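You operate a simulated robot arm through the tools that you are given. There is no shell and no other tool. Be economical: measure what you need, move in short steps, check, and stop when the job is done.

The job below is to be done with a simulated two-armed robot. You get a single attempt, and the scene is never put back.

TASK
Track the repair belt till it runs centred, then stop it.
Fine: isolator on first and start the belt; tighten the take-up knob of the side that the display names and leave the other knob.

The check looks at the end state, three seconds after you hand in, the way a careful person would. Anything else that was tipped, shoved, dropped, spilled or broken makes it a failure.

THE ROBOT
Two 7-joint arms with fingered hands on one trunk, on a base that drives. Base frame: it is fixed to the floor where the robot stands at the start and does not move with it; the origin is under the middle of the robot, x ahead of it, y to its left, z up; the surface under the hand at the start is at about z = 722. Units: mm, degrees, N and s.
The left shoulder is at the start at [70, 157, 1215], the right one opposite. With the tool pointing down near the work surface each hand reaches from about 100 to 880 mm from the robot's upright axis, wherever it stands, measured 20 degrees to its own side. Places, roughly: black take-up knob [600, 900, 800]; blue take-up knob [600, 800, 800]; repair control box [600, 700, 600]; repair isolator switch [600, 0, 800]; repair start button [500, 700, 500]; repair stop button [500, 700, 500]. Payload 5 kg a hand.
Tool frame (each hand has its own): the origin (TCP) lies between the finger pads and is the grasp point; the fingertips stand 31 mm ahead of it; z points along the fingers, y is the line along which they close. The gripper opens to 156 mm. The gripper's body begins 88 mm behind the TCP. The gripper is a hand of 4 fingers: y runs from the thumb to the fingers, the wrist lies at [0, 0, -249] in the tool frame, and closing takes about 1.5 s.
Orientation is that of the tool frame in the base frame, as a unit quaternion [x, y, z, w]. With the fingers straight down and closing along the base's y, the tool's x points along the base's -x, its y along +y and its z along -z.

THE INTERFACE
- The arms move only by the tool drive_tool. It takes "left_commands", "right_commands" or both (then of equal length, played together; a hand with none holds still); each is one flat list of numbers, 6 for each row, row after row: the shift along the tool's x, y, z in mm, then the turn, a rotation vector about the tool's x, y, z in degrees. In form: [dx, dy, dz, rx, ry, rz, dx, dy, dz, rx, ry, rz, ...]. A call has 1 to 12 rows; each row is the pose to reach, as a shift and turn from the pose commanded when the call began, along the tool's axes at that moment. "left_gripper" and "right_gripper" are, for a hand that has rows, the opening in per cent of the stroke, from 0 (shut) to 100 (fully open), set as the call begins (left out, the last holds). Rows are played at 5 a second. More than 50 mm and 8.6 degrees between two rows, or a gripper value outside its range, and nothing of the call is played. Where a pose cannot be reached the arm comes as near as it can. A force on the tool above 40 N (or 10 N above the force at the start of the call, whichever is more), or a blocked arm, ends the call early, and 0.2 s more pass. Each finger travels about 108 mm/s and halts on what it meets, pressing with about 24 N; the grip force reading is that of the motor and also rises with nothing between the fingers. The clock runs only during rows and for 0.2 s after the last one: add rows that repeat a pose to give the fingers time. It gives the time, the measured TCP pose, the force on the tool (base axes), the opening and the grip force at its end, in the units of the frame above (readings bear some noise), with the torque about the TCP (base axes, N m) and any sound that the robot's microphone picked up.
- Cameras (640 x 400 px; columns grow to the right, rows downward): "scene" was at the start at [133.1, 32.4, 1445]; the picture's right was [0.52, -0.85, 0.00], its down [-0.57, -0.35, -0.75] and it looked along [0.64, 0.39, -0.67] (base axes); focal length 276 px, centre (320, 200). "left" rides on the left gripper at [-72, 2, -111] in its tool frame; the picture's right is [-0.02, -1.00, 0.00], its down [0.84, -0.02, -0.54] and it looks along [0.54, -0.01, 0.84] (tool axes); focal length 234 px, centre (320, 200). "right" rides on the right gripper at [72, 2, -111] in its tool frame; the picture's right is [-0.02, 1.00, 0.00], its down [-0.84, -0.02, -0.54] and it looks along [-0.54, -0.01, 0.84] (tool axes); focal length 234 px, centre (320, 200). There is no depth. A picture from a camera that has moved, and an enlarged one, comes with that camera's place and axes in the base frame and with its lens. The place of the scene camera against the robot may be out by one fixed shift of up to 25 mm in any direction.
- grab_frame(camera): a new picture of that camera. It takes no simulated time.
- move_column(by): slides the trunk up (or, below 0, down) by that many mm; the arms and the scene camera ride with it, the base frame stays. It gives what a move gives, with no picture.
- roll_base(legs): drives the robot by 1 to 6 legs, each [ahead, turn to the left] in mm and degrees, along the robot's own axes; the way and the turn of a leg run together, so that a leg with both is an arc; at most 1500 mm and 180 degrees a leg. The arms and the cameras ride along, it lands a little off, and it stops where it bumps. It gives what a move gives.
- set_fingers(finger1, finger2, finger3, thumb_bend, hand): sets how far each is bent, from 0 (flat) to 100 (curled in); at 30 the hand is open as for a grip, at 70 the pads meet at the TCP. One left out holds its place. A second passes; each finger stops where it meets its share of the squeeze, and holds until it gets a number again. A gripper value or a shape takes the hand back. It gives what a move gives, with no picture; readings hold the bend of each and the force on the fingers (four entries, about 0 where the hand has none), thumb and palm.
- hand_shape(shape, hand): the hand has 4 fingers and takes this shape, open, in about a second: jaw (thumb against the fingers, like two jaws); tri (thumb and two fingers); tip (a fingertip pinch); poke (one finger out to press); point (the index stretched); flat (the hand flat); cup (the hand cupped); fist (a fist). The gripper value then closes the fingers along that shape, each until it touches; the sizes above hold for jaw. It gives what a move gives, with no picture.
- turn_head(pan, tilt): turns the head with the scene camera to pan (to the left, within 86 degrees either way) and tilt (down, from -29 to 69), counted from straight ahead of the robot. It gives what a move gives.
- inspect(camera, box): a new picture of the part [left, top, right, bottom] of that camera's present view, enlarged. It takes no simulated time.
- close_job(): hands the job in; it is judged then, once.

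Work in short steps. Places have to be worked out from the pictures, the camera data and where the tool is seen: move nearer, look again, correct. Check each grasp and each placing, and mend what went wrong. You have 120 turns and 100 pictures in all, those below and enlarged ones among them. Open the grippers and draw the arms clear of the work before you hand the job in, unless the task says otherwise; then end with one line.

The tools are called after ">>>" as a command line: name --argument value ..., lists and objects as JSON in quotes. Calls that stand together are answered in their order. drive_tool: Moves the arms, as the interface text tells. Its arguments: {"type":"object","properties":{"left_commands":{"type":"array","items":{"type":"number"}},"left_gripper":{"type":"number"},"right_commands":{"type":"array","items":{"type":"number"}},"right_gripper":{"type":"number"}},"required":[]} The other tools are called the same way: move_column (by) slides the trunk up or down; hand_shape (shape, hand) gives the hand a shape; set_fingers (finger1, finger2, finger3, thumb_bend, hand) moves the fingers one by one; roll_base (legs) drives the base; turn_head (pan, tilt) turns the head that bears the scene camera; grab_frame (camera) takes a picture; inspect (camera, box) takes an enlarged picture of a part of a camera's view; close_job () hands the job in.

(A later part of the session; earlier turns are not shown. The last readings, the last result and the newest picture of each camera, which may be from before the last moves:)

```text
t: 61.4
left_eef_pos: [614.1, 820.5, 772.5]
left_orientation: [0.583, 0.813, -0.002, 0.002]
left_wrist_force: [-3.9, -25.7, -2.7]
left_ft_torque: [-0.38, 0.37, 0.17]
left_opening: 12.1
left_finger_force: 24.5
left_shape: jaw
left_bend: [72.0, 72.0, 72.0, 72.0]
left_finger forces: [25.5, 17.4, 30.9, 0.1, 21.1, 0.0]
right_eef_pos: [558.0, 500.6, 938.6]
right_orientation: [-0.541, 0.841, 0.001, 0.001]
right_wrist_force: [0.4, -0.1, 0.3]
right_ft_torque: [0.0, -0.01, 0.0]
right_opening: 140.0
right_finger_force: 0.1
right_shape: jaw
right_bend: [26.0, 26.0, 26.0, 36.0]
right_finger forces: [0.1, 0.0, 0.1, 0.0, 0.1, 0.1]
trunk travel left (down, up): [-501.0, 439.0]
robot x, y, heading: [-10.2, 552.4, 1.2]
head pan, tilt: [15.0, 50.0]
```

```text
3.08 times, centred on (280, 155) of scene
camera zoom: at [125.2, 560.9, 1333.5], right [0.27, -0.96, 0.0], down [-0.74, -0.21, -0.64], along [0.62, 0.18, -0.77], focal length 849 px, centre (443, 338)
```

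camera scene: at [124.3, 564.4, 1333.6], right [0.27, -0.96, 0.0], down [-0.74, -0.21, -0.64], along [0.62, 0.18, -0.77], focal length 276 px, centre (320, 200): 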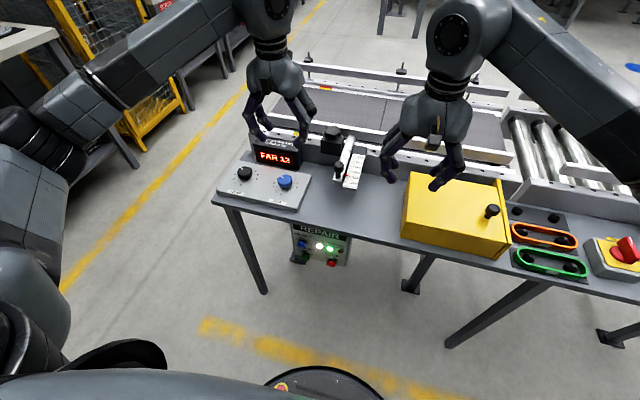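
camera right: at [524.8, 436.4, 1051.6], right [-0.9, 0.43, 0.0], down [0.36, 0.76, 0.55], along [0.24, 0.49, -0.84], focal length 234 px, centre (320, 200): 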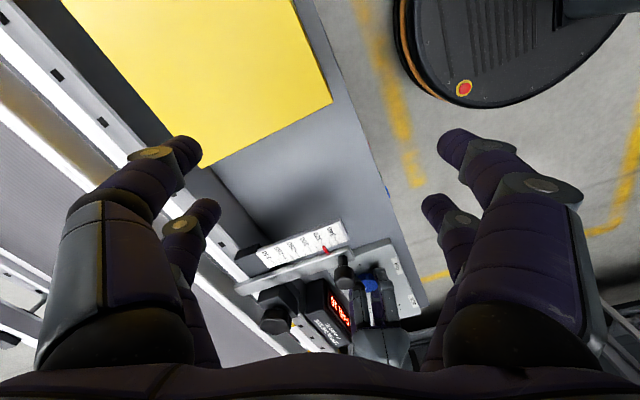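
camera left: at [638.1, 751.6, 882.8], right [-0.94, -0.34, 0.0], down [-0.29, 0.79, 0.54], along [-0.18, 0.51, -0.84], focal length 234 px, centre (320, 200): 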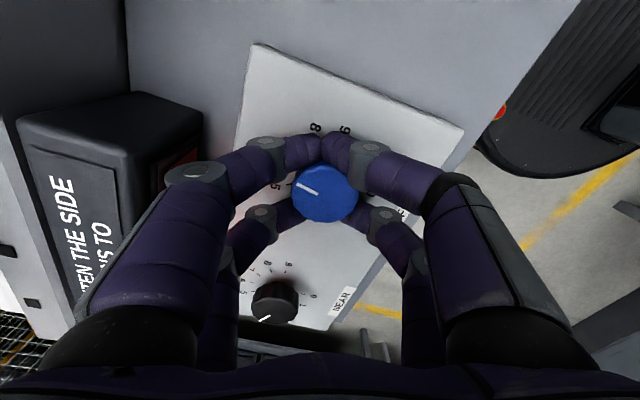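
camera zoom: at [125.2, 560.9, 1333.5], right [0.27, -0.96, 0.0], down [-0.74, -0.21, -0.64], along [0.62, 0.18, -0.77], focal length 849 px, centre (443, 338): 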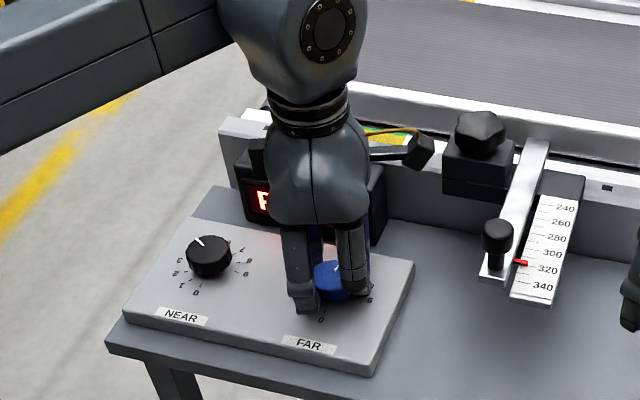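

FAR 8, black knob unchanged. I shift 2.5 mm toward −y to relieve the force and turn another 24°.

>>> drive_tool --left_commands '[-2.4, -0.8, 0, 0, 0, 0, -2.4, -0.8, 0, 0, 0, 6, -2.4, -0.8, 0, 0, 0, 12, -2.4, -0.8, 0, 0, 0, 18, -2.4, -0.8, 0, 0, 0, 24, -2.4, -0.8, 0, 0, 0, 24, -2.4, -0.8, 0, 0, 0, 24, -2.4, -0.8, 0, 0, 0, 24, -2.4, -0.8, 0, 0, 0, 24, -2.4, -0.8, 0, 0, 0, 24, -2.4, -0.8, 0, 0, 0, 24, -2.4, -0.8, 0, 0, 0, 24]'

>>> inspect --camera "right" --box '[300, 270, 380, 350]'

>>> grab_frame --camera "left"

```text
t: 64.0
left_eef_pos: [611.6, 817.7, 773.5]
left_orientation: [0.739, 0.674, 0.001, 0.002]
left_wrist_force: [-13.2, -10.7, 3.4]
left_ft_torque: [0.11, 0.63, 0.16]
left_opening: 12.0
left_finger_force: 24.0
left_shape: jaw
left_bend: [72.0, 72.0, 72.0, 72.0]
left_finger forces: [22.9, 19.0, 37.2, 0.1, 19.4, 0.0]
right_eef_pos: [556.7, 501.4, 939.5]
right_orientation: [-0.541, 0.841, 0.0, 0.001]
right_wrist_force: [-0.3, 0.0, -1.1]
right_ft_torque: [0.01, -0.03, -0.01]
right_opening: 140.1
right_finger_force: 0.0
right_shape: jaw
right_bend: [26.0, 26.0, 26.0, 36.0]
right_finger forces: [0.0, 0.1, 0.0, 0.1, 0.0, 0.0]
trunk travel left (down, up): [-501.0, 439.0]
robot x, y, heading: [-14.1, 552.2, 1.0]
head pan, tilt: [15.0, 50.0]
```

```text
5.00 times, centred on (340, 310) of right
camera zoom: at [523.7, 435.9, 1052.2], right [-0.9, 0.44, 0.0], down [0.36, 0.75, 0.55], along [0.24, 0.49, -0.84], focal length 1171 px, centre (220, -350)
```

zoom: 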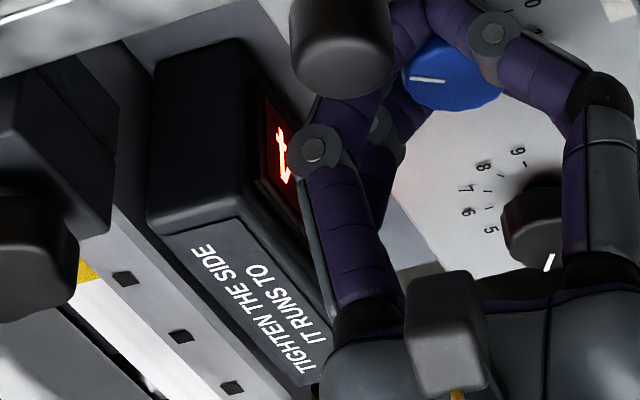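

```text
35 pictures are left
camera left: at [607.4, 745.6, 882.6], right [-1.0, 0.07, 0.0], down [0.05, 0.84, 0.54], along [0.04, 0.54, -0.84], focal length 234 px, centre (320, 200)
```

left: 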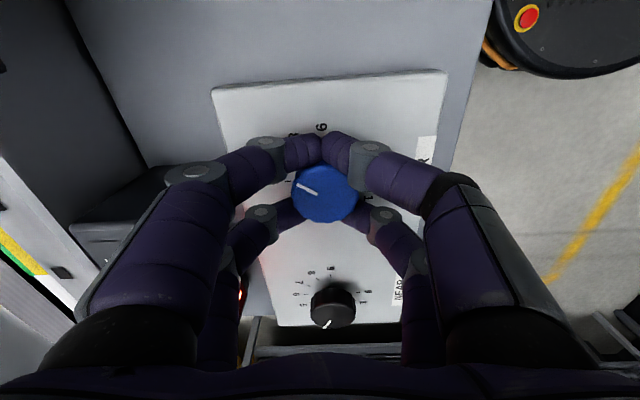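

FAR 4 now. Another 24° should centre it, with a small shift to relieve the side force.

>>> drive_tool --left_commands '[-1.1, -1.4, 0, 0, 0, 0, -1.1, -1.4, 0, 0, 0, 6, -1.1, -1.4, 0, 0, 0, 12, -1.1, -1.4, 0, 0, 0, 18, -1.1, -1.4, 0, 0, 0, 23, -1.1, -1.4, 0, 0, 0, 23, -1.1, -1.4, 0, 0, 0, 23, -1.1, -1.4, 0, 0, 0, 23, -1.1, -1.4, 0, 0, 0, 23, -1.1, -1.4, 0, 0, 0, 23, -1.1, -1.4, 0, 0, 0, 23, -1.1, -1.4, 0, 0, 0, 23]'

>>> inspect --camera "right" --box '[300, 270, 380, 350]'

>>> inspect --camera "scene" --box '[220, 90, 340, 220]'

```text
t: 66.6
left_eef_pos: [611.9, 817.3, 772.7]
left_orientation: [0.835, 0.55, 0.0, 0.003]
left_wrist_force: [-14.7, -9.4, 1.4]
left_ft_torque: [0.13, 0.49, 0.2]
left_opening: 11.7
left_finger_force: 24.1
left_shape: jaw
left_bend: [72.0, 72.0, 72.0, 72.0]
left_finger forces: [24.2, 19.6, 33.7, 0.1, 20.9, 0.1]
left hand out of reach, approached as far as the arm can: row 5, 6, 7, 8, 9, 10, 11, 12
right_eef_pos: [555.4, 501.6, 940.1]
right_orientation: [-0.541, 0.841, 0.0, 0.001]
right_wrist_force: [-0.2, -0.8, -0.4]
right_ft_torque: [-0.04, -0.03, -0.04]
right_opening: 140.3
right_finger_force: 0.1
right_shape: jaw
right_bend: [26.0, 26.0, 26.0, 36.0]
right_finger forces: [0.0, 0.1, 0.0, 0.1, 0.0, 0.1]
trunk travel left (down, up): [-501.0, 439.0]
robot x, y, heading: [-9.7, 553.1, 1.1]
head pan, tilt: [15.0, 50.0]
```

```text
5.00 times, centred on (340, 310) of right
camera zoom: at [523.8, 436.1, 1052.2], right [-0.9, 0.44, 0.0], down [0.36, 0.75, 0.55], along [0.24, 0.49, -0.84], focal length 1171 px, centre (220, -350)
```

zoom: 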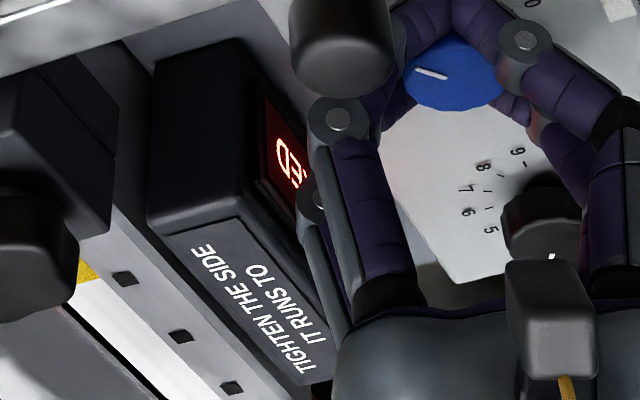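

```text
3.08 times, centred on (280, 155) of scene
camera zoom: at [123.4, 562.3, 1333.7], right [0.27, -0.96, 0.0], down [-0.74, -0.21, -0.64], along [0.62, 0.18, -0.77], focal length 849 px, centre (443, 338)
```

zoom: 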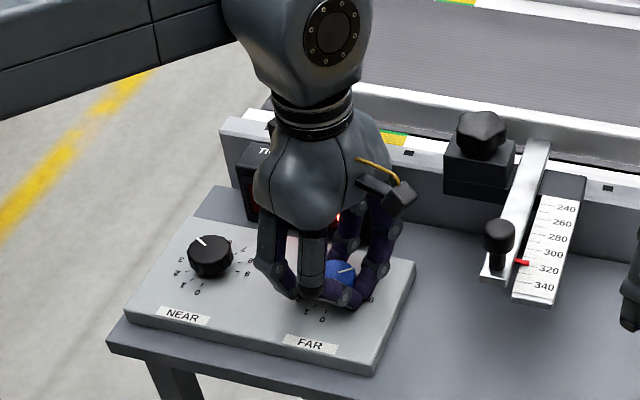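

It reads CENTRED (the wrist reached its limit ~18° further). I open gently and lift off the knob.

>>> drive_tool --left_commands '[0, 0, 0, 0, 0, 0, 0, 0, 0, 0, 0, 0, 0, 0, 0, 0, 0, 0, 0, 0, 0, 0, 0, 0, 0, 0, -20, 0, 0, 0, 0, 0, -50, 0, 0, 0, 0, 0, -90, 0, 0, 0, 0, 0, -130, 0, 0, 0, 0, 0, -170, 0, 0, 0, 0, 0, -210, 0, 0, 0]' --left_gripper 42

>>> inspect --camera "right" --box '[290, 230, 410, 350]'

>>> inspect --camera "scene" --box '[220, 60, 380, 220]'

```text
t: 68.8
left_eef_pos: [609.0, 816.3, 980.5]
left_orientation: [0.835, 0.551, 0.0, 0.002]
left_wrist_force: [-1.1, 0.3, 0.7]
left_ft_torque: [-0.02, -0.03, -0.01]
left_opening: 65.2
left_finger_force: 0.0
left_shape: jaw
left_bend: [73.0, 73.0, 73.0, 70.0]
left_finger forces: [0.0, 0.0, 0.0, 0.1, 0.0, 0.1]
right_eef_pos: [556.9, 501.4, 939.0]
right_orientation: [-0.54, 0.841, 0.0, -0.001]
right_wrist_force: [-0.7, -0.1, 0.5]
right_ft_torque: [-0.01, -0.02, 0.04]
right_opening: 140.0
right_finger_force: 0.0
right_shape: jaw
right_bend: [26.0, 26.0, 26.0, 36.0]
right_finger forces: [0.0, 0.0, 0.0, 0.0, 0.0, 0.0]
trunk travel left (down, up): [-501.0, 439.0]
robot x, y, heading: [-8.9, 554.7, 0.9]
head pan, tilt: [15.0, 50.0]
```

```text
3.33 times, centred on (350, 290) of right
camera zoom: at [524.7, 436.5, 1051.7], right [-0.9, 0.44, 0.0], down [0.37, 0.75, 0.55], along [0.24, 0.49, -0.84], focal length 781 px, centre (220, -100)
```

zoom: 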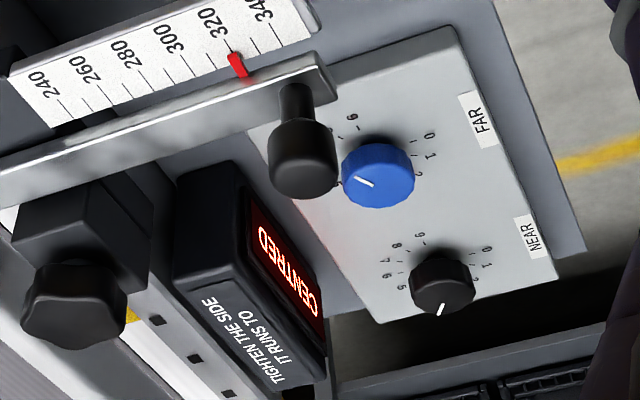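

```text
2.50 times, centred on (300, 140) of scene
camera zoom: at [124.7, 562.8, 1333.5], right [0.27, -0.96, 0.0], down [-0.74, -0.21, -0.64], along [0.62, 0.18, -0.77], focal length 690 px, centre (370, 350)
```

zoom: 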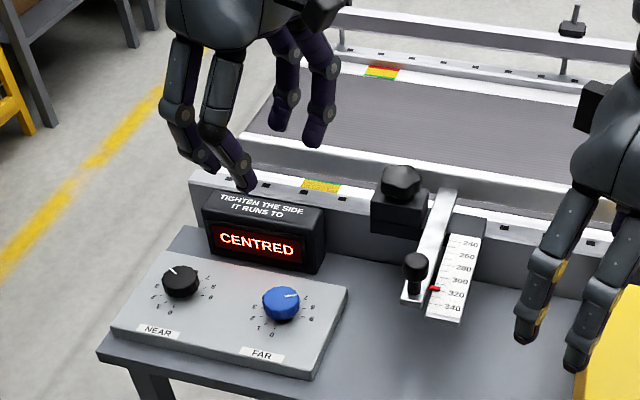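

CENTRED and stable, with only the blue knob moved. Now I bring the left hand back in front of the table for STOP, unwinding its yaw.

>>> drive_tool --left_commands '[-19, -10.8, 0, 0, 0, -8.1, -38, -21.7, 0, 0, 0, -16.2, -57, -32.5, 0, 0, 0, -24.3, -76, -43.3, 0, 0, 0, -32.4, -95, -54.2, 0, 0, 0, -40.5, -114, -65, 0, 0, 0, -48.6, -133, -75.8, 0, 0, 0, -56.7, -152, -86.7, 0, 0, 0, -64.8, -171, -97.5, 0, 0, 0, -72.9, -190, -108.3, 0, 0, 0, -81, -209, -119.2, 0, 0, 0, -89.1, -227.7, -130, 0, 0, 0, -97.2]' --left_gripper 0

>>> drive_tool --left_commands '[0, 0, 40, 0, 0, -8, 0, 0, 80, 0, 0, -16, 0, 0, 125, 0, 0, -16, 0, 0, 170, 0, 0, -16, 0, 0, 215, 0, 0, -16, 0, 0, 260, 0, 0, -16, 0, 0, 300, 0, 0, -16, 0, 0, 300, 0, 0, -16]'

>>> inspect --camera "scene" --box '[220, 60, 380, 220]'

```text
t: 71.4
left_eef_pos: [401.5, 659.3, 981.7]
left_orientation: [0.138, 0.99, -0.002, 0.001]
left_wrist_force: [-0.2, 0.5, 0.5]
left_ft_torque: [0.01, 0.01, 0.03]
left_opening: 0.0
left_finger_force: 24.1
left_shape: jaw
left_bend: [70.0, 70.0, 70.0, 70.0]
left_finger forces: [0.0, 0.0, 0.1, 0.0, 0.0, 0.0]
right_eef_pos: [557.2, 502.9, 940.4]
right_orientation: [-0.541, 0.841, 0.001, 0.001]
right_wrist_force: [-0.5, -0.1, -0.8]
right_ft_torque: [0.0, 0.0, 0.03]
right_opening: 140.1
right_finger_force: 0.1
right_shape: jaw
right_bend: [26.0, 26.0, 26.0, 36.0]
right_finger forces: [0.1, 0.1, 0.0, 0.1, 0.0, 0.1]
trunk travel left (down, up): [-501.0, 439.0]
robot x, y, heading: [-9.8, 554.3, 1.1]
head pan, tilt: [15.0, 50.0]
```

```text
t: 73.2
left_eef_pos: [403.9, 659.0, 680.1]
left_orientation: [0.001, 1.0, -0.002, 0.001]
left_wrist_force: [1.0, 1.5, -0.1]
left_ft_torque: [-0.01, 0.02, 0.0]
left_opening: 0.1
left_finger_force: 24.1
left_shape: jaw
left_bend: [70.0, 70.0, 70.0, 70.0]
left_finger forces: [0.0, 0.1, 0.1, 0.1, 0.1, 0.0]
right_eef_pos: [557.3, 501.9, 940.3]
right_orientation: [-0.542, 0.841, 0.0, 0.001]
right_wrist_force: [-0.1, -0.2, -0.4]
right_ft_torque: [0.01, 0.0, 0.03]
right_opening: 140.2
right_finger_force: 0.0
right_shape: jaw
right_bend: [26.0, 26.0, 26.0, 36.0]
right_finger forces: [0.0, 0.0, 0.1, 0.1, 0.1, 0.0]
trunk travel left (down, up): [-501.0, 439.0]
robot x, y, heading: [-12.2, 553.9, 1.0]
head pan, tilt: [15.0, 50.0]
```

```text
2.50 times, centred on (300, 140) of scene
camera zoom: at [124.9, 563.1, 1333.5], right [0.27, -0.96, 0.0], down [-0.74, -0.21, -0.64], along [0.62, 0.18, -0.77], focal length 690 px, centre (370, 350)
```

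zoom: 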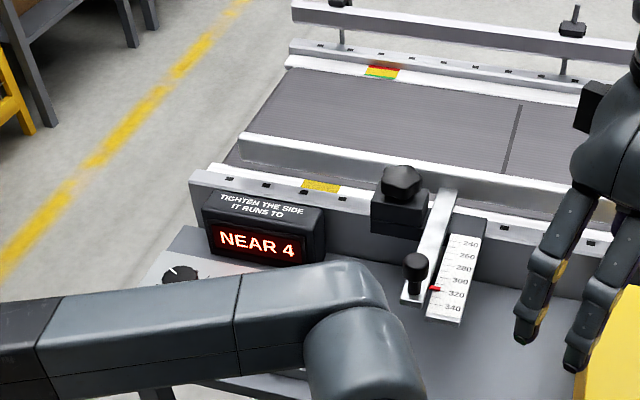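

The display now says NEAR 4 — a lagging overshoot. I wait 2.4 s to see where it settles.

>>> drive_tool --left_commands '[0, 0, 0, 0, 0, 0, 0, 0, 0, 0, 0, 0, 0, 0, 0, 0, 0, 0, 0, 0, 0, 0, 0, 0, 0, 0, 0, 0, 0, 0, 0, 0, 0, 0, 0, 0, 0, 0, 0, 0, 0, 0, 0, 0, 0, 0, 0, 0, 0, 0, 0, 0, 0, 0, 0, 0, 0, 0, 0, 0, 0, 0, 0, 0, 0, 0, 0, 0, 0, 0, 0, 0]'

>>> inspect --camera "scene" --box '[220, 60, 380, 220]'

>>> inspect --camera "right" --box '[320, 250, 400, 330]'

```text
t: 75.8
left_eef_pos: [402.6, 660.4, 679.7]
left_orientation: [0.0, 1.0, -0.002, 0.002]
left_wrist_force: [-0.4, 0.8, -0.1]
left_ft_torque: [0.0, -0.02, -0.02]
left_opening: 0.0
left_finger_force: 24.5
left_shape: jaw
left_bend: [70.0, 70.0, 70.0, 70.0]
left_finger forces: [0.0, 0.1, 0.0, 0.1, 0.1, 0.0]
right_eef_pos: [557.8, 502.3, 939.7]
right_orientation: [-0.541, 0.841, 0.0, 0.0]
right_wrist_force: [-0.3, 0.1, -0.6]
right_ft_torque: [0.02, 0.01, 0.01]
right_opening: 140.3
right_finger_force: 0.0
right_shape: jaw
right_bend: [26.0, 26.0, 26.0, 36.0]
right_finger forces: [0.0, 0.0, 0.0, 0.0, 0.0, 0.0]
trunk travel left (down, up): [-501.0, 439.0]
robot x, y, heading: [-8.3, 554.2, 1.1]
head pan, tilt: [15.0, 50.0]
```

```text
2.50 times, centred on (300, 140) of scene
camera zoom: at [125.1, 563.3, 1333.5], right [0.27, -0.96, 0.0], down [-0.74, -0.21, -0.64], along [0.62, 0.18, -0.77], focal length 690 px, centre (370, 350)
```

zoom: 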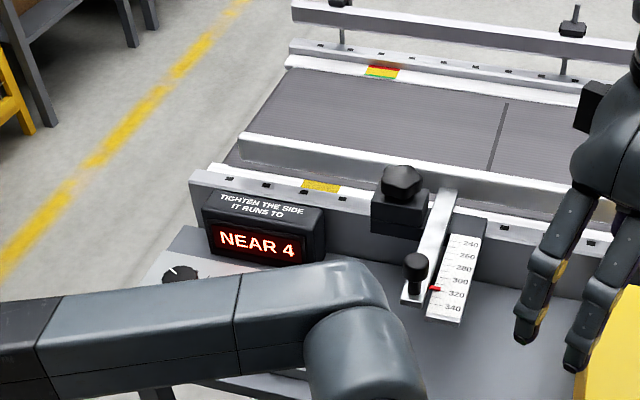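

```text
5.00 times, centred on (360, 290) of right
camera zoom: at [525.1, 437.0, 1051.6], right [-0.9, 0.44, 0.0], down [0.37, 0.75, 0.54], along [0.24, 0.49, -0.84], focal length 1171 px, centre (120, -250)
```

zoom: 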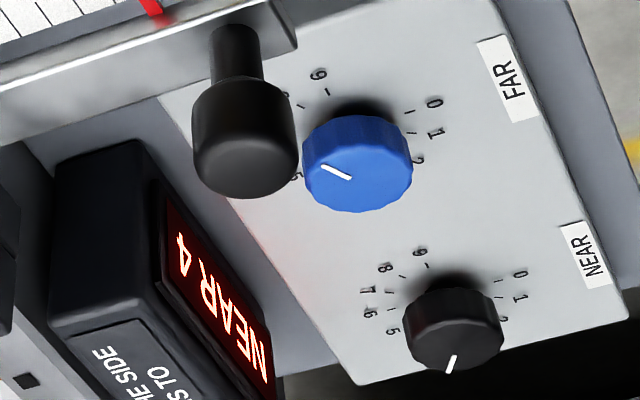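

It settled at NEAR 4, so the blue knob needs backing off slightly. I return over the blue knob.

>>> drive_tool --left_commands '[0, 0, -48, 0, 0, 0, 0, 0, -96, 0, 0, 0, 0, 0, -144, 0, 0, 0, 0, 0, -192, 0, 0, 0, 0, 0, -240, 0, 0, 0, 0, 0, -265, 0, 0, 0, -36, 27, -265, 0, 0, 0, -72, 54, -265, 0, 0, 0, -108, 81, -265, 0, 0, 0, -144, 108, -265, 0, 0, 0, -180, 135, -265, 0, 0, 0, -211, 161, -265, 0, 0, 0]' --left_gripper 42

>>> drive_tool --left_commands '[0, 0, 45, 0, 0, 0, 0, 0, 90, 0, 0, 0, 0, 0, 130, 0, 0, 0, 0, 0, 130, 0, 0, 0]'

>>> grab_frame --camera "left"

```text
t: 78.4
left_eef_pos: [612.9, 821.2, 945.4]
left_orientation: [0.0, 1.0, -0.003, 0.002]
left_wrist_force: [-0.6, -0.4, -0.2]
left_ft_torque: [-0.03, 0.03, 0.01]
left_opening: 65.3
left_finger_force: 0.1
left_shape: jaw
left_bend: [73.0, 73.0, 73.0, 70.0]
left_finger forces: [0.0, 0.0, 0.0, 0.0, 0.1, 0.1]
right_eef_pos: [557.9, 503.6, 939.6]
right_orientation: [-0.541, 0.841, 0.0, -0.001]
right_wrist_force: [0.5, -0.1, -0.8]
right_ft_torque: [-0.01, 0.02, 0.02]
right_opening: 140.0
right_finger_force: 0.1
right_shape: jaw
right_bend: [26.0, 26.0, 26.0, 36.0]
right_finger forces: [0.1, 0.0, 0.0, 0.0, 0.0, 0.0]
trunk travel left (down, up): [-501.0, 439.0]
robot x, y, heading: [-11.8, 555.2, 0.8]
head pan, tilt: [15.0, 50.0]
```

```text
t: 79.4
left_eef_pos: [611.7, 822.9, 817.0]
left_orientation: [0.0, 1.0, -0.002, 0.002]
left_wrist_force: [0.5, 1.3, 0.1]
left_ft_torque: [0.0, 0.0, -0.02]
left_opening: 65.1
left_finger_force: 0.0
left_shape: jaw
left_bend: [73.0, 73.0, 73.0, 70.0]
left_finger forces: [0.0, 0.0, 0.1, 0.0, 0.0, 0.1]
right_eef_pos: [556.4, 502.7, 940.1]
right_orientation: [-0.541, 0.841, 0.001, 0.0]
right_wrist_force: [0.2, 0.7, -0.2]
right_ft_torque: [-0.03, -0.01, -0.01]
right_opening: 140.2
right_finger_force: 0.1
right_shape: jaw
right_bend: [26.0, 26.0, 26.0, 36.0]
right_finger forces: [0.1, 0.1, 0.0, 0.0, 0.0, 0.0]
trunk travel left (down, up): [-501.0, 439.0]
robot x, y, heading: [-11.7, 554.6, 1.0]
head pan, tilt: [15.0, 50.0]
```

```text
27 pictures are left
camera left: at [684.2, 823.7, 927.7], right [0.02, -1.0, 0.0], down [-0.84, -0.02, 0.54], along [-0.54, -0.02, -0.84], focal length 234 px, centre (320, 200)
```

left: 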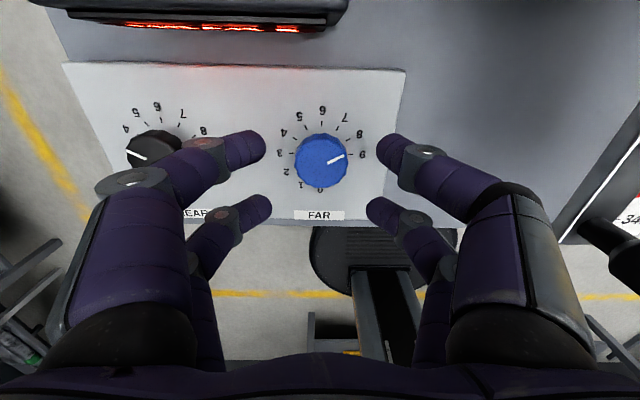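

Blue now points near 8; about 18° back should centre it. I lower onto the knob and close.

>>> drive_tool --left_commands '[-1.8, -1.5, 15, 0, 0, 0, -1.8, -1.5, 30, 0, 0, 0, -1.8, -1.5, 40, 0, 0, 0, -1.8, -1.5, 44.5, 0, 0, 0]'

>>> drive_tool --left_commands '[0, 0, 0, 0, 0, 0, 0, 0, 0, 0, 0, 0, 0, 0, 0, 0, 0, 0, 0, 0, 0, 0, 0, 0, 0, 0, 0, 0, 0, 0]' --left_gripper 15

>>> grab_frame --camera "left"

```text
t: 80.4
left_eef_pos: [615.9, 818.7, 773.3]
left_orientation: [-0.001, 1.0, -0.001, 0.002]
left_wrist_force: [0.1, -0.3, 0.3]
left_ft_torque: [-0.02, -0.03, 0.0]
left_opening: 65.1
left_finger_force: 0.0
left_shape: jaw
left_bend: [73.0, 73.0, 73.0, 70.0]
left_finger forces: [0.1, 0.0, 0.0, 0.0, 0.1, 0.0]
right_eef_pos: [556.2, 502.8, 940.1]
right_orientation: [-0.541, 0.841, 0.001, 0.0]
right_wrist_force: [-0.2, 0.1, 0.3]
right_ft_torque: [-0.02, 0.01, 0.01]
right_opening: 140.1
right_finger_force: 0.1
right_shape: jaw
right_bend: [26.0, 26.0, 26.0, 36.0]
right_finger forces: [0.0, 0.1, 0.1, 0.1, 0.0, 0.0]
trunk travel left (down, up): [-501.0, 439.0]
robot x, y, heading: [-8.7, 554.5, 1.1]
head pan, tilt: [15.0, 50.0]
```

```text
t: 81.6
left_eef_pos: [616.1, 817.4, 773.2]
left_orientation: [-0.001, 1.0, -0.004, 0.002]
left_wrist_force: [-0.1, 3.1, 1.8]
left_ft_torque: [0.12, 0.04, -0.04]
left_opening: 24.7
left_finger_force: 0.1
left_shape: jaw
left_bend: [73.0, 72.0, 72.0, 70.0]
left_finger forces: [0.0, 4.1, 0.3, 0.0, 0.0, 0.0]
right_eef_pos: [558.7, 503.3, 938.4]
right_orientation: [-0.541, 0.841, 0.0, 0.0]
right_wrist_force: [0.2, 0.3, 0.6]
right_ft_torque: [-0.02, 0.01, -0.01]
right_opening: 140.2
right_finger_force: 0.1
right_shape: jaw
right_bend: [26.0, 26.0, 26.0, 36.0]
right_finger forces: [0.0, 0.0, 0.1, 0.1, 0.0, 0.1]
trunk travel left (down, up): [-501.0, 439.0]
robot x, y, heading: [-10.7, 552.1, 1.1]
head pan, tilt: [15.0, 50.0]
```

```text
26 pictures are left
camera left: at [687.6, 820.2, 883.8], right [0.02, -1.0, 0.0], down [-0.84, -0.02, 0.54], along [-0.54, -0.02, -0.84], focal length 234 px, centre (320, 200)
```

left: 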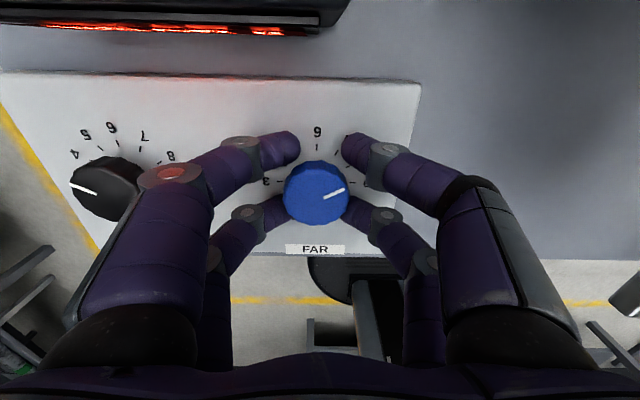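

The grip is still light and slightly off-centre; I shift +3 mm in y, −2.5 mm in x and close further.

>>> drive_tool --left_commands '[2.5, 3, 0, 0, 0, 0, 2.5, 3, 0, 0, 0, 0, 2.5, 3, 0, 0, 0, 0, 2.5, 3, 0, 0, 0, 0]' --left_gripper 8

>>> drive_tool --left_commands '[0, 0, 0, 0, 0, -6, 0, 0, 0, 0, 0, -12, 0, 0, 0, 0, 0, -18, 0, 0, 0, 0, 0, -18, 0, 0, 0, 0, 0, -18, 0, 0, 0, 0, 0, -18, 0, 0, 0, 0, 0, -18, 0, 0, 0, 0, 0, -18, 0, 0, 0, 0, 0, -18, 0, 0, 0, 0, 0, -18, 0, 0, 0, 0, 0, -18, 0, 0, 0, 0, 0, -18]'

>>> grab_frame --camera "left"

>>> inspect --camera "right" --box '[310, 260, 390, 340]'

```text
t: 82.6
left_eef_pos: [614.0, 819.8, 775.4]
left_orientation: [0.0, 1.0, -0.002, 0.003]
left_wrist_force: [1.7, -1.6, 8.3]
left_ft_torque: [-0.04, 0.15, -0.03]
left_opening: 14.1
left_finger_force: 0.1
left_shape: jaw
left_bend: [72.0, 71.0, 71.0, 70.0]
left_finger forces: [0.1, 6.1, 7.0, 0.0, 0.1, 0.1]
right_eef_pos: [556.5, 502.2, 939.8]
right_orientation: [-0.542, 0.841, 0.0, 0.0]
right_wrist_force: [-0.3, 0.3, 0.2]
right_ft_torque: [0.04, -0.01, 0.0]
right_opening: 140.2
right_finger_force: 0.0
right_shape: jaw
right_bend: [26.0, 26.0, 26.0, 36.0]
right_finger forces: [0.0, 0.0, 0.0, 0.0, 0.0, 0.0]
trunk travel left (down, up): [-501.0, 439.0]
robot x, y, heading: [-11.9, 552.7, 0.9]
head pan, tilt: [15.0, 50.0]
```

```text
t: 85.2
left_eef_pos: [612.4, 820.0, 774.3]
left_orientation: [-0.156, 0.988, -0.002, 0.002]
left_wrist_force: [-6.0, -0.6, 14.8]
left_ft_torque: [0.06, 0.49, -0.09]
left_opening: 14.4
left_finger_force: 0.0
left_shape: jaw
left_bend: [71.0, 72.0, 71.0, 70.0]
left_finger forces: [0.4, 11.8, 10.2, 0.0, 0.2, 0.1]
right_eef_pos: [554.9, 501.7, 940.7]
right_orientation: [-0.541, 0.841, -0.001, 0.001]
right_wrist_force: [-0.3, -0.6, 0.9]
right_ft_torque: [0.06, -0.01, 0.03]
right_opening: 140.0
right_finger_force: 0.0
right_shape: jaw
right_bend: [26.0, 26.0, 26.0, 36.0]
right_finger forces: [0.0, 0.0, 0.0, 0.0, 0.1, 0.1]
trunk travel left (down, up): [-501.0, 439.0]
robot x, y, heading: [-11.6, 550.0, 0.9]
head pan, tilt: [15.0, 50.0]
```

```text
25 pictures are left
camera left: at [679.7, 845.5, 883.4], right [0.33, -0.94, 0.01], down [-0.79, -0.28, 0.54], along [-0.51, -0.18, -0.84], focal length 234 px, centre (320, 200)
```

left: 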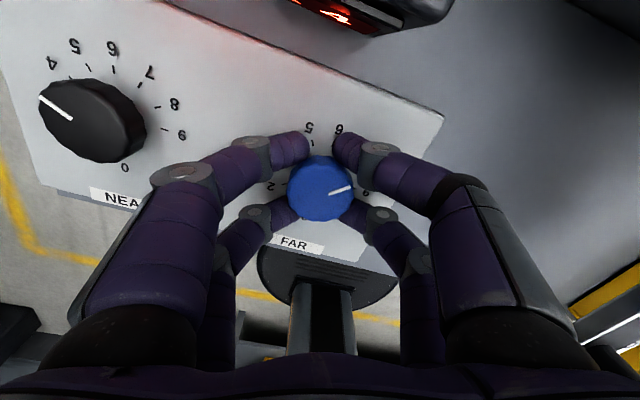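

```text
5.00 times, centred on (350, 300) of right
camera zoom: at [523.5, 436.5, 1052.4], right [-0.9, 0.44, 0.0], down [0.36, 0.75, 0.55], along [0.24, 0.49, -0.84], focal length 1171 px, centre (170, -300)
```

zoom: 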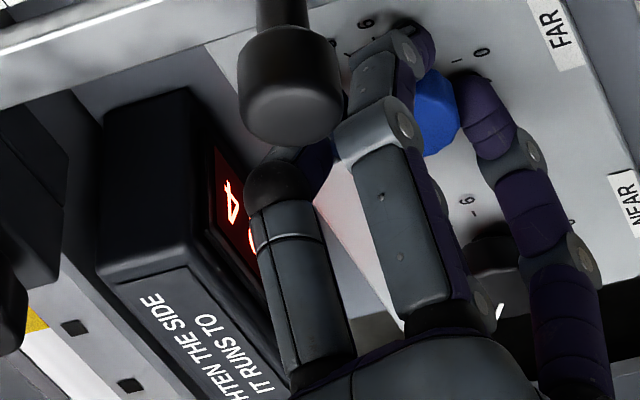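

The knob turned with the hand; the display shows a 4, but I need the word. I wait 1.6 s and look with the scene and left cameras.

>>> drive_tool --left_commands '[0, 0, 0, 0, 0, 0, 0, 0, 0, 0, 0, 0, 0, 0, 0, 0, 0, 0, 0, 0, 0, 0, 0, 0, 0, 0, 0, 0, 0, 0, 0, 0, 0, 0, 0, 0, 0, 0, 0, 0, 0, 0, 0, 0, 0, 0, 0, 0]'

>>> inspect --camera "scene" --box '[220, 90, 340, 220]'

```text
t: 87.0
left_eef_pos: [612.0, 823.3, 773.6]
left_orientation: [-0.157, 0.988, -0.003, 0.002]
left_wrist_force: [-6.5, -0.2, 12.8]
left_ft_torque: [-0.01, 0.49, -0.08]
left_opening: 14.2
left_finger_force: 0.0
left_shape: jaw
left_bend: [71.0, 72.0, 71.0, 70.0]
left_finger forces: [0.4, 11.6, 10.0, 0.1, 0.3, 0.0]
right_eef_pos: [556.5, 500.8, 940.5]
right_orientation: [-0.541, 0.841, 0.0, 0.002]
right_wrist_force: [0.0, -0.8, -0.6]
right_ft_torque: [0.02, -0.02, 0.05]
right_opening: 139.9
right_finger_force: 0.1
right_shape: jaw
right_bend: [26.0, 26.0, 26.0, 36.0]
right_finger forces: [0.0, 0.1, 0.0, 0.0, 0.0, 0.0]
trunk travel left (down, up): [-501.0, 439.0]
robot x, y, heading: [-10.0, 548.5, 1.3]
head pan, tilt: [15.0, 50.0]
```

```text
3.08 times, centred on (280, 155) of scene
camera zoom: at [123.1, 562.8, 1333.7], right [0.27, -0.96, 0.0], down [-0.74, -0.21, -0.64], along [0.62, 0.18, -0.77], focal length 849 px, centre (443, 338)
```

zoom: 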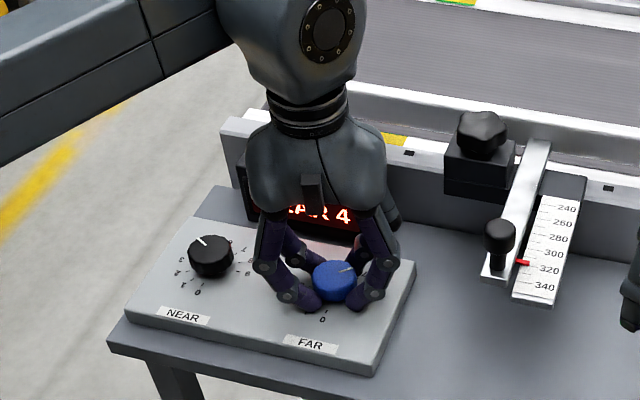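

It appears to read NEAR 4 still (knob moved ~14°). I turn back 12° more and wait.

>>> drive_tool --left_commands '[0, 0, 0, 0, 0, -6, 0, 0, 0, 0, 0, -12, 0, 0, 0, 0, 0, -12, 0, 0, 0, 0, 0, -12, 0, 0, 0, 0, 0, -12, 0, 0, 0, 0, 0, -12, 0, 0, 0, 0, 0, -12, 0, 0, 0, 0, 0, -12, 0, 0, 0, 0, 0, -12, 0, 0, 0, 0, 0, -12, 0, 0, 0, 0, 0, -12, 0, 0, 0, 0, 0, -12]'

>>> inspect --camera "scene" --box '[240, 120, 340, 220]'

>>> grab_frame --camera "left"

```text
t: 89.6
left_eef_pos: [612.2, 820.9, 773.5]
left_orientation: [-0.259, 0.966, -0.002, 0.001]
left_wrist_force: [-5.5, -1.3, 10.0]
left_ft_torque: [-0.07, 0.35, -0.07]
left_opening: 14.0
left_finger_force: 0.0
left_shape: jaw
left_bend: [71.0, 72.0, 71.0, 70.0]
left_finger forces: [0.2, 11.4, 8.9, 0.0, 0.1, 0.1]
right_eef_pos: [555.6, 500.5, 940.3]
right_orientation: [-0.541, 0.841, 0.0, 0.001]
right_wrist_force: [-0.3, 0.7, -0.3]
right_ft_torque: [0.02, 0.03, 0.01]
right_opening: 140.3
right_finger_force: 0.2
right_shape: jaw
right_bend: [26.0, 26.0, 26.0, 36.0]
right_finger forces: [0.1, 0.1, 0.1, 0.1, 0.0, 0.0]
trunk travel left (down, up): [-501.0, 439.0]
robot x, y, heading: [-12.3, 554.4, 0.7]
head pan, tilt: [15.0, 50.0]
```

```text
4.00 times, centred on (290, 170) of scene
camera zoom: at [123.5, 562.8, 1333.7], right [0.27, -0.96, 0.0], down [-0.74, -0.21, -0.64], along [0.62, 0.18, -0.77], focal length 1104 px, centre (440, 320)
```

zoom: 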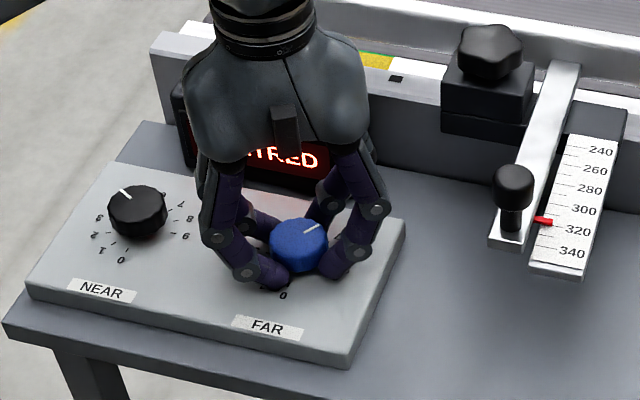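

```text
21 pictures are left
camera left: at [673.3, 859.5, 883.3], right [0.52, -0.85, 0.01], down [-0.72, -0.43, 0.54], along [-0.46, -0.29, -0.84], focal length 234 px, centre (320, 200)
```

left: 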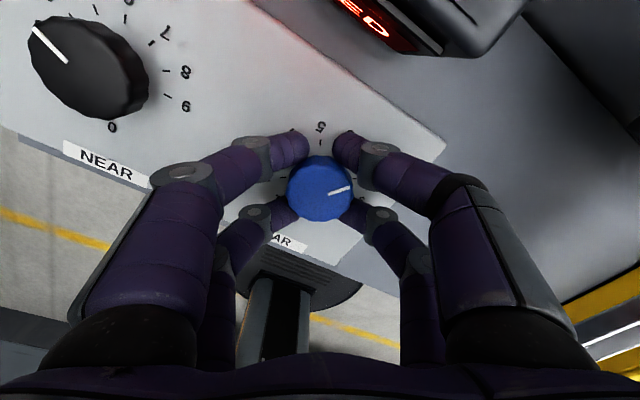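

CENTRED again. I wait about 5 s holding still to see that it stays.

>>> drive_tool --left_commands '[0, 0, 0, 0, 0, 0, 0, 0, 0, 0, 0, 0, 0, 0, 0, 0, 0, 0, 0, 0, 0, 0, 0, 0, 0, 0, 0, 0, 0, 0, 0, 0, 0, 0, 0, 0, 0, 0, 0, 0, 0, 0, 0, 0, 0, 0, 0, 0, 0, 0, 0, 0, 0, 0, 0, 0, 0, 0, 0, 0, 0, 0, 0, 0, 0, 0, 0, 0, 0, 0, 0, 0]'

>>> drive_tool --left_commands '[0, 0, 0, 0, 0, 0, 0, 0, 0, 0, 0, 0, 0, 0, 0, 0, 0, 0, 0, 0, 0, 0, 0, 0, 0, 0, 0, 0, 0, 0, 0, 0, 0, 0, 0, 0, 0, 0, 0, 0, 0, 0, 0, 0, 0, 0, 0, 0, 0, 0, 0, 0, 0, 0, 0, 0, 0, 0, 0, 0, 0, 0, 0, 0, 0, 0, 0, 0, 0, 0, 0, 0]'

>>> inspect --camera "scene" --box '[240, 60, 400, 220]'

```text
t: 92.2
left_eef_pos: [612.0, 821.3, 773.8]
left_orientation: [-0.258, 0.966, -0.003, 0.002]
left_wrist_force: [-4.9, -1.7, 11.5]
left_ft_torque: [-0.03, 0.37, -0.09]
left_opening: 14.2
left_finger_force: 0.1
left_shape: jaw
left_bend: [71.0, 72.0, 71.0, 70.0]
left_finger forces: [0.3, 11.4, 9.1, 0.0, 0.2, 0.0]
right_eef_pos: [556.2, 501.8, 939.3]
right_orientation: [-0.541, 0.841, 0.0, 0.001]
right_wrist_force: [0.3, -0.9, -0.6]
right_ft_torque: [0.01, 0.03, -0.01]
right_opening: 140.2
right_finger_force: 0.0
right_shape: jaw
right_bend: [26.0, 26.0, 26.0, 36.0]
right_finger forces: [0.1, 0.0, 0.1, 0.1, 0.0, 0.1]
trunk travel left (down, up): [-501.0, 439.0]
robot x, y, heading: [-13.4, 550.4, 1.0]
head pan, tilt: [15.0, 50.0]
```

```text
t: 94.8
left_eef_pos: [611.7, 822.0, 774.7]
left_orientation: [-0.259, 0.966, -0.002, 0.002]
left_wrist_force: [-6.0, -1.1, 11.1]
left_ft_torque: [-0.03, 0.35, -0.04]
left_opening: 14.1
left_finger_force: 0.1
left_shape: jaw
left_bend: [71.0, 72.0, 71.0, 70.0]
left_finger forces: [0.2, 11.5, 9.0, 0.0, 0.1, 0.0]
right_eef_pos: [556.4, 501.7, 940.2]
right_orientation: [-0.541, 0.841, 0.0, 0.001]
right_wrist_force: [-0.1, 0.3, -0.7]
right_ft_torque: [0.0, 0.01, 0.01]
right_opening: 140.1
right_finger_force: 0.1
right_shape: jaw
right_bend: [26.0, 26.0, 26.0, 36.0]
right_finger forces: [0.0, 0.0, 0.0, 0.0, 0.0, 0.1]
trunk travel left (down, up): [-501.0, 439.0]
robot x, y, heading: [-7.9, 554.2, 0.8]
head pan, tilt: [15.0, 50.0]
```

```text
2.50 times, centred on (320, 140) of scene
camera zoom: at [123.5, 562.7, 1333.7], right [0.27, -0.96, 0.0], down [-0.74, -0.21, -0.64], along [0.62, 0.18, -0.77], focal length 690 px, centre (320, 350)
```

zoom: 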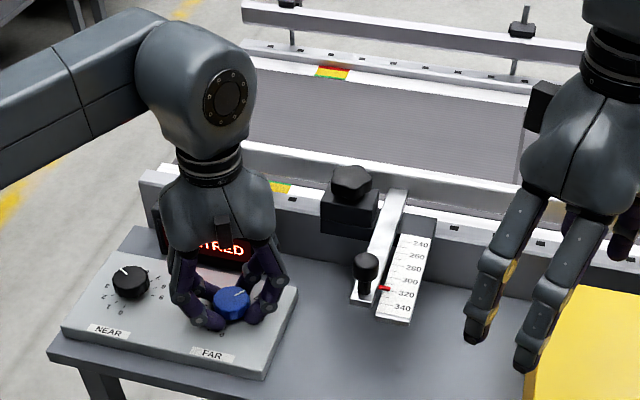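

Stable. I go 5° further for margin, then open in two small stages and check before lifting.

>>> drive_tool --left_commands '[0, 0, 0, 0, 0, -5, 0, 0, 0, 0, 0, -5, 0, 0, 0, 0, 0, -5, 0, 0, 0, 0, 0, -5]'

>>> drive_tool --left_commands '[0, 0, 0, 0, 0, 0, 0, 0, 0, 0, 0, 0]' --left_gripper 14

>>> drive_tool --left_commands '[0, 0, 0, 0, 0, 0, 0, 0, 0, 0, 0, 0, 0, 0, 0, 0, 0, 0, 0, 0, 0, 0, 0, 0, 0, 0, -20, 0, 0, 0, 0, 0, -50, 0, 0, 0, 0, 0, -90, 0, 0, 0, 0, 0, -130, 0, 0, 0, 0, 0, -170, 0, 0, 0, 0, 0, -210, 0, 0, 0]' --left_gripper 42

>>> inspect --camera "scene" --box '[220, 60, 380, 220]'

```text
t: 95.8
left_eef_pos: [612.3, 822.4, 774.0]
left_orientation: [-0.302, 0.953, -0.003, 0.001]
left_wrist_force: [-6.2, 0.5, 10.7]
left_ft_torque: [0.01, 0.41, -0.13]
left_opening: 14.3
left_finger_force: 0.1
left_shape: jaw
left_bend: [71.0, 72.0, 71.0, 70.0]
left_finger forces: [0.5, 12.5, 7.2, 0.0, 0.1, 0.1]
right_eef_pos: [556.2, 501.3, 940.8]
right_orientation: [-0.54, 0.841, -0.001, 0.0]
right_wrist_force: [0.3, -0.1, -0.2]
right_ft_torque: [0.03, -0.01, 0.01]
right_opening: 140.2
right_finger_force: 0.1
right_shape: jaw
right_bend: [26.0, 26.0, 26.0, 36.0]
right_finger forces: [0.0, 0.0, 0.1, 0.1, 0.1, 0.0]
trunk travel left (down, up): [-501.0, 439.0]
robot x, y, heading: [-8.9, 551.5, 1.0]
head pan, tilt: [15.0, 50.0]
```

```text
t: 96.4
left_eef_pos: [613.3, 820.6, 773.7]
left_orientation: [-0.301, 0.954, -0.003, 0.001]
left_wrist_force: [-5.0, -2.5, 4.0]
left_ft_torque: [-0.04, 0.18, 0.0]
left_opening: 22.3
left_finger_force: 0.0
left_shape: jaw
left_bend: [73.0, 73.0, 72.0, 70.0]
left_finger forces: [0.6, 6.3, 2.4, 0.0, 0.0, 0.1]
right_eef_pos: [556.6, 502.2, 938.3]
right_orientation: [-0.542, 0.841, -0.001, 0.0]
right_wrist_force: [-0.3, 0.4, -0.4]
right_ft_torque: [-0.02, -0.01, -0.03]
right_opening: 140.3
right_finger_force: 0.1
right_shape: jaw
right_bend: [26.0, 26.0, 26.0, 36.0]
right_finger forces: [0.0, 0.0, 0.0, 0.0, 0.1, 0.0]
trunk travel left (down, up): [-501.0, 439.0]
robot x, y, heading: [-12.3, 554.7, 0.8]
head pan, tilt: [15.0, 50.0]
```

```text
t: 98.6
left_eef_pos: [614.3, 821.1, 983.0]
left_orientation: [-0.3, 0.954, -0.003, 0.001]
left_wrist_force: [1.2, -0.4, 0.2]
left_ft_torque: [0.01, -0.03, 0.0]
left_opening: 65.1
left_finger_force: 0.1
left_shape: jaw
left_bend: [73.0, 73.0, 73.0, 70.0]
left_finger forces: [0.1, 0.0, 0.0, 0.0, 0.0, 0.0]
right_eef_pos: [556.5, 501.0, 939.2]
right_orientation: [-0.541, 0.841, 0.0, 0.001]
right_wrist_force: [-0.3, 0.4, -0.4]
right_ft_torque: [0.0, 0.01, -0.01]
right_opening: 140.1
right_finger_force: 0.1
right_shape: jaw
right_bend: [26.0, 26.0, 26.0, 36.0]
right_finger forces: [0.0, 0.0, 0.0, 0.0, 0.0, 0.0]
trunk travel left (down, up): [-501.0, 439.0]
robot x, y, heading: [-11.2, 553.6, 1.0]
head pan, tilt: [15.0, 50.0]
```

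```text
2.50 times, centred on (300, 140) of scene
camera zoom: at [124.7, 562.6, 1333.5], right [0.27, -0.96, 0.0], down [-0.74, -0.21, -0.64], along [0.62, 0.18, -0.77], focal length 690 px, centre (370, 350)
```

zoom: 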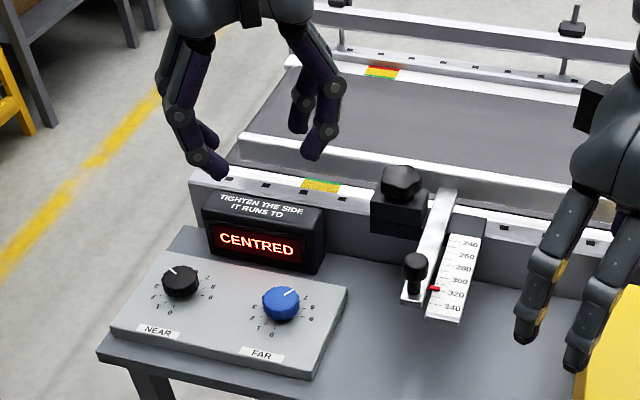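

CENTRED after release. I move back in front of the table for STOP.

>>> drive_tool --left_commands '[37.8, -1.8, 0, 0, 0, 5, 75.7, -3.6, 0, 0, 0, 10, 113.5, -5.4, 0, 0, 0, 15, 151.4, -7.3, 0, 0, 0, 20, 189.2, -9, 0, 0, 0, 25, 227, -11, 0, 0, 0, 30, 264.9, -12.7, 0, 0, 0, 35, 264.9, -12.7, 45, 0, 0, 35, 264.9, -12.7, 90, 0, 0, 35, 264.9, -12.7, 135, 0, 0, 35, 264.9, -12.7, 180, 0, 0, 35]' --left_gripper 0

>>> drive_tool --left_commands '[0, 0, 40, 0, 0, 0, 0, 0, 80, 0, 0, 0, 0, 0, 120, 0, 0, 0, 0, 0, 125, 0, -8, 0, 0, 0, 130, 0, -16, 0, 0, 0, 135, 0, -24, 0, 0, 0, 138, 0, -32, 0, 0, 0, 138, 0, -34, 0, 0, 0, 138, 0, -34, 0]'

>>> inspect --camera "scene" --box '[220, 60, 380, 220]'

>>> grab_frame --camera "left"

```text
t: 101.0
left_eef_pos: [404.2, 658.9, 800.8]
left_orientation: [0.0, 1.0, -0.003, 0.002]
left_wrist_force: [0.3, 0.2, 0.3]
left_ft_torque: [0.04, 0.06, -0.01]
left_opening: 0.1
left_finger_force: 23.9
left_shape: jaw
left_bend: [70.0, 70.0, 70.0, 70.0]
left_finger forces: [0.1, 0.1, 0.0, 0.0, 0.0, 0.0]
right_eef_pos: [556.9, 502.0, 939.6]
right_orientation: [-0.541, 0.841, 0.0, -0.001]
right_wrist_force: [-0.5, -0.3, 0.4]
right_ft_torque: [0.02, 0.02, -0.04]
right_opening: 140.2
right_finger_force: 0.0
right_shape: jaw
right_bend: [26.0, 26.0, 26.0, 36.0]
right_finger forces: [0.0, 0.1, 0.0, 0.0, 0.0, 0.0]
trunk travel left (down, up): [-501.0, 439.0]
robot x, y, heading: [-11.1, 552.2, 0.9]
head pan, tilt: [15.0, 50.0]
```

```text
t: 103.0
left_eef_pos: [404.2, 659.7, 665.1]
left_orientation: [-0.001, 0.956, -0.003, 0.294]
left_wrist_force: [0.0, 1.1, -0.7]
left_ft_torque: [0.01, 0.01, -0.02]
left_opening: 0.1
left_finger_force: 24.1
left_shape: jaw
left_bend: [70.0, 70.0, 70.0, 70.0]
left_finger forces: [0.1, 0.0, 0.0, 0.1, 0.0, 0.0]
right_eef_pos: [557.2, 502.3, 939.7]
right_orientation: [-0.541, 0.841, 0.001, 0.0]
right_wrist_force: [-0.3, -0.7, 0.2]
right_ft_torque: [0.0, -0.01, 0.01]
right_opening: 140.1
right_finger_force: 0.1
right_shape: jaw
right_bend: [26.0, 26.0, 26.0, 36.0]
right_finger forces: [0.0, 0.0, 0.0, 0.1, 0.0, 0.0]
trunk travel left (down, up): [-501.0, 439.0]
robot x, y, heading: [-8.2, 555.5, 0.9]
head pan, tilt: [15.0, 50.0]
```

```text
2.50 times, centred on (300, 140) of scene
camera zoom: at [124.8, 563.4, 1333.5], right [0.27, -0.96, 0.0], down [-0.74, -0.21, -0.64], along [0.62, 0.18, -0.77], focal length 690 px, centre (370, 350)
```

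zoom: 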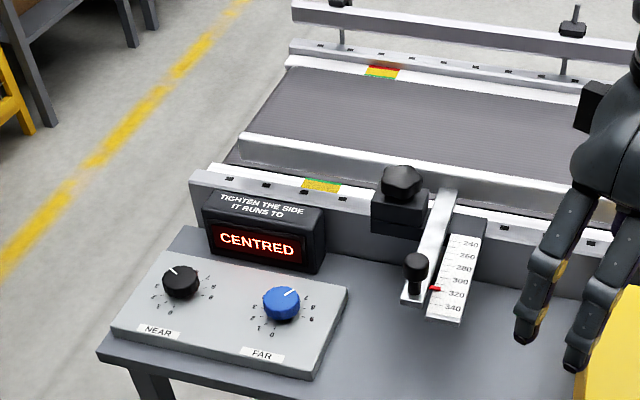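

```text
17 pictures are left
camera left: at [401.0, 661.4, 795.9], right [0.02, -1.0, 0.02], down [-1.0, -0.02, -0.02], along [0.02, -0.02, -1.0], focal length 234 px, centre (320, 200)
```

left: 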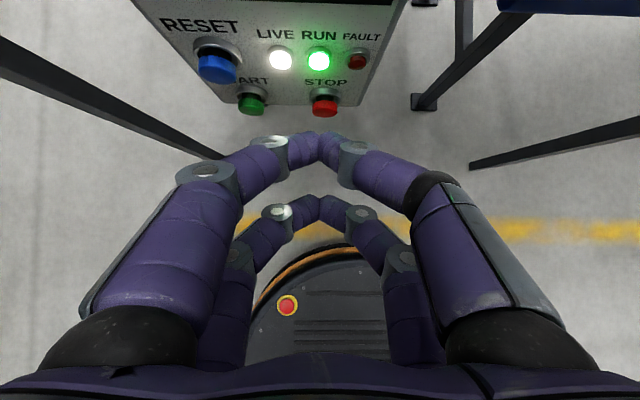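

Still CENTRED several seconds later. I move to the pre-press pose before STOP and then press as before.

>>> drive_tool --left_commands '[8, -1, 36, 0, 0, 0, 16, -2, 72, 0, 0, 0, 23.4, -3, 108.8, 0, 0, 0, 23.4, -3, 108.8, 0, 0, 0]'

>>> grab_frame --camera "left"

```text
t: 104.0
left_eef_pos: [446.2, 656.9, 561.1]
left_orientation: [-0.001, 0.956, -0.002, 0.294]
left_wrist_force: [-0.4, -0.4, -0.9]
left_ft_torque: [0.02, 0.0, -0.02]
left_opening: 0.0
left_finger_force: 23.8
left_shape: jaw
left_bend: [70.0, 70.0, 70.0, 70.0]
left_finger forces: [0.1, 0.0, 0.0, 0.0, 0.0, 0.0]
right_eef_pos: [556.8, 503.1, 940.1]
right_orientation: [-0.541, 0.841, -0.001, 0.0]
right_wrist_force: [-1.1, 0.1, -0.3]
right_ft_torque: [-0.01, -0.03, -0.01]
right_opening: 140.3
right_finger_force: 0.0
right_shape: jaw
right_bend: [26.0, 26.0, 26.0, 36.0]
right_finger forces: [0.0, 0.1, 0.1, 0.0, 0.1, 0.0]
trunk travel left (down, up): [-501.0, 439.0]
robot x, y, heading: [-11.8, 550.6, 0.9]
head pan, tilt: [15.0, 50.0]
```

```text
16 pictures are left
camera left: at [444.2, 658.5, 691.6], right [0.02, -1.0, 0.02], down [-1.0, -0.02, -0.02], along [0.02, -0.02, -1.0], focal length 234 px, centre (320, 200)
```

left: 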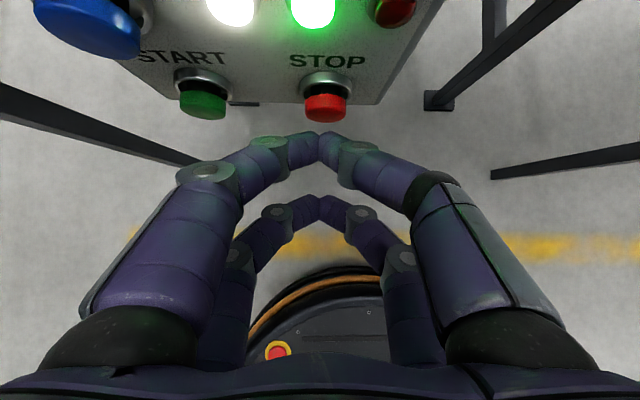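

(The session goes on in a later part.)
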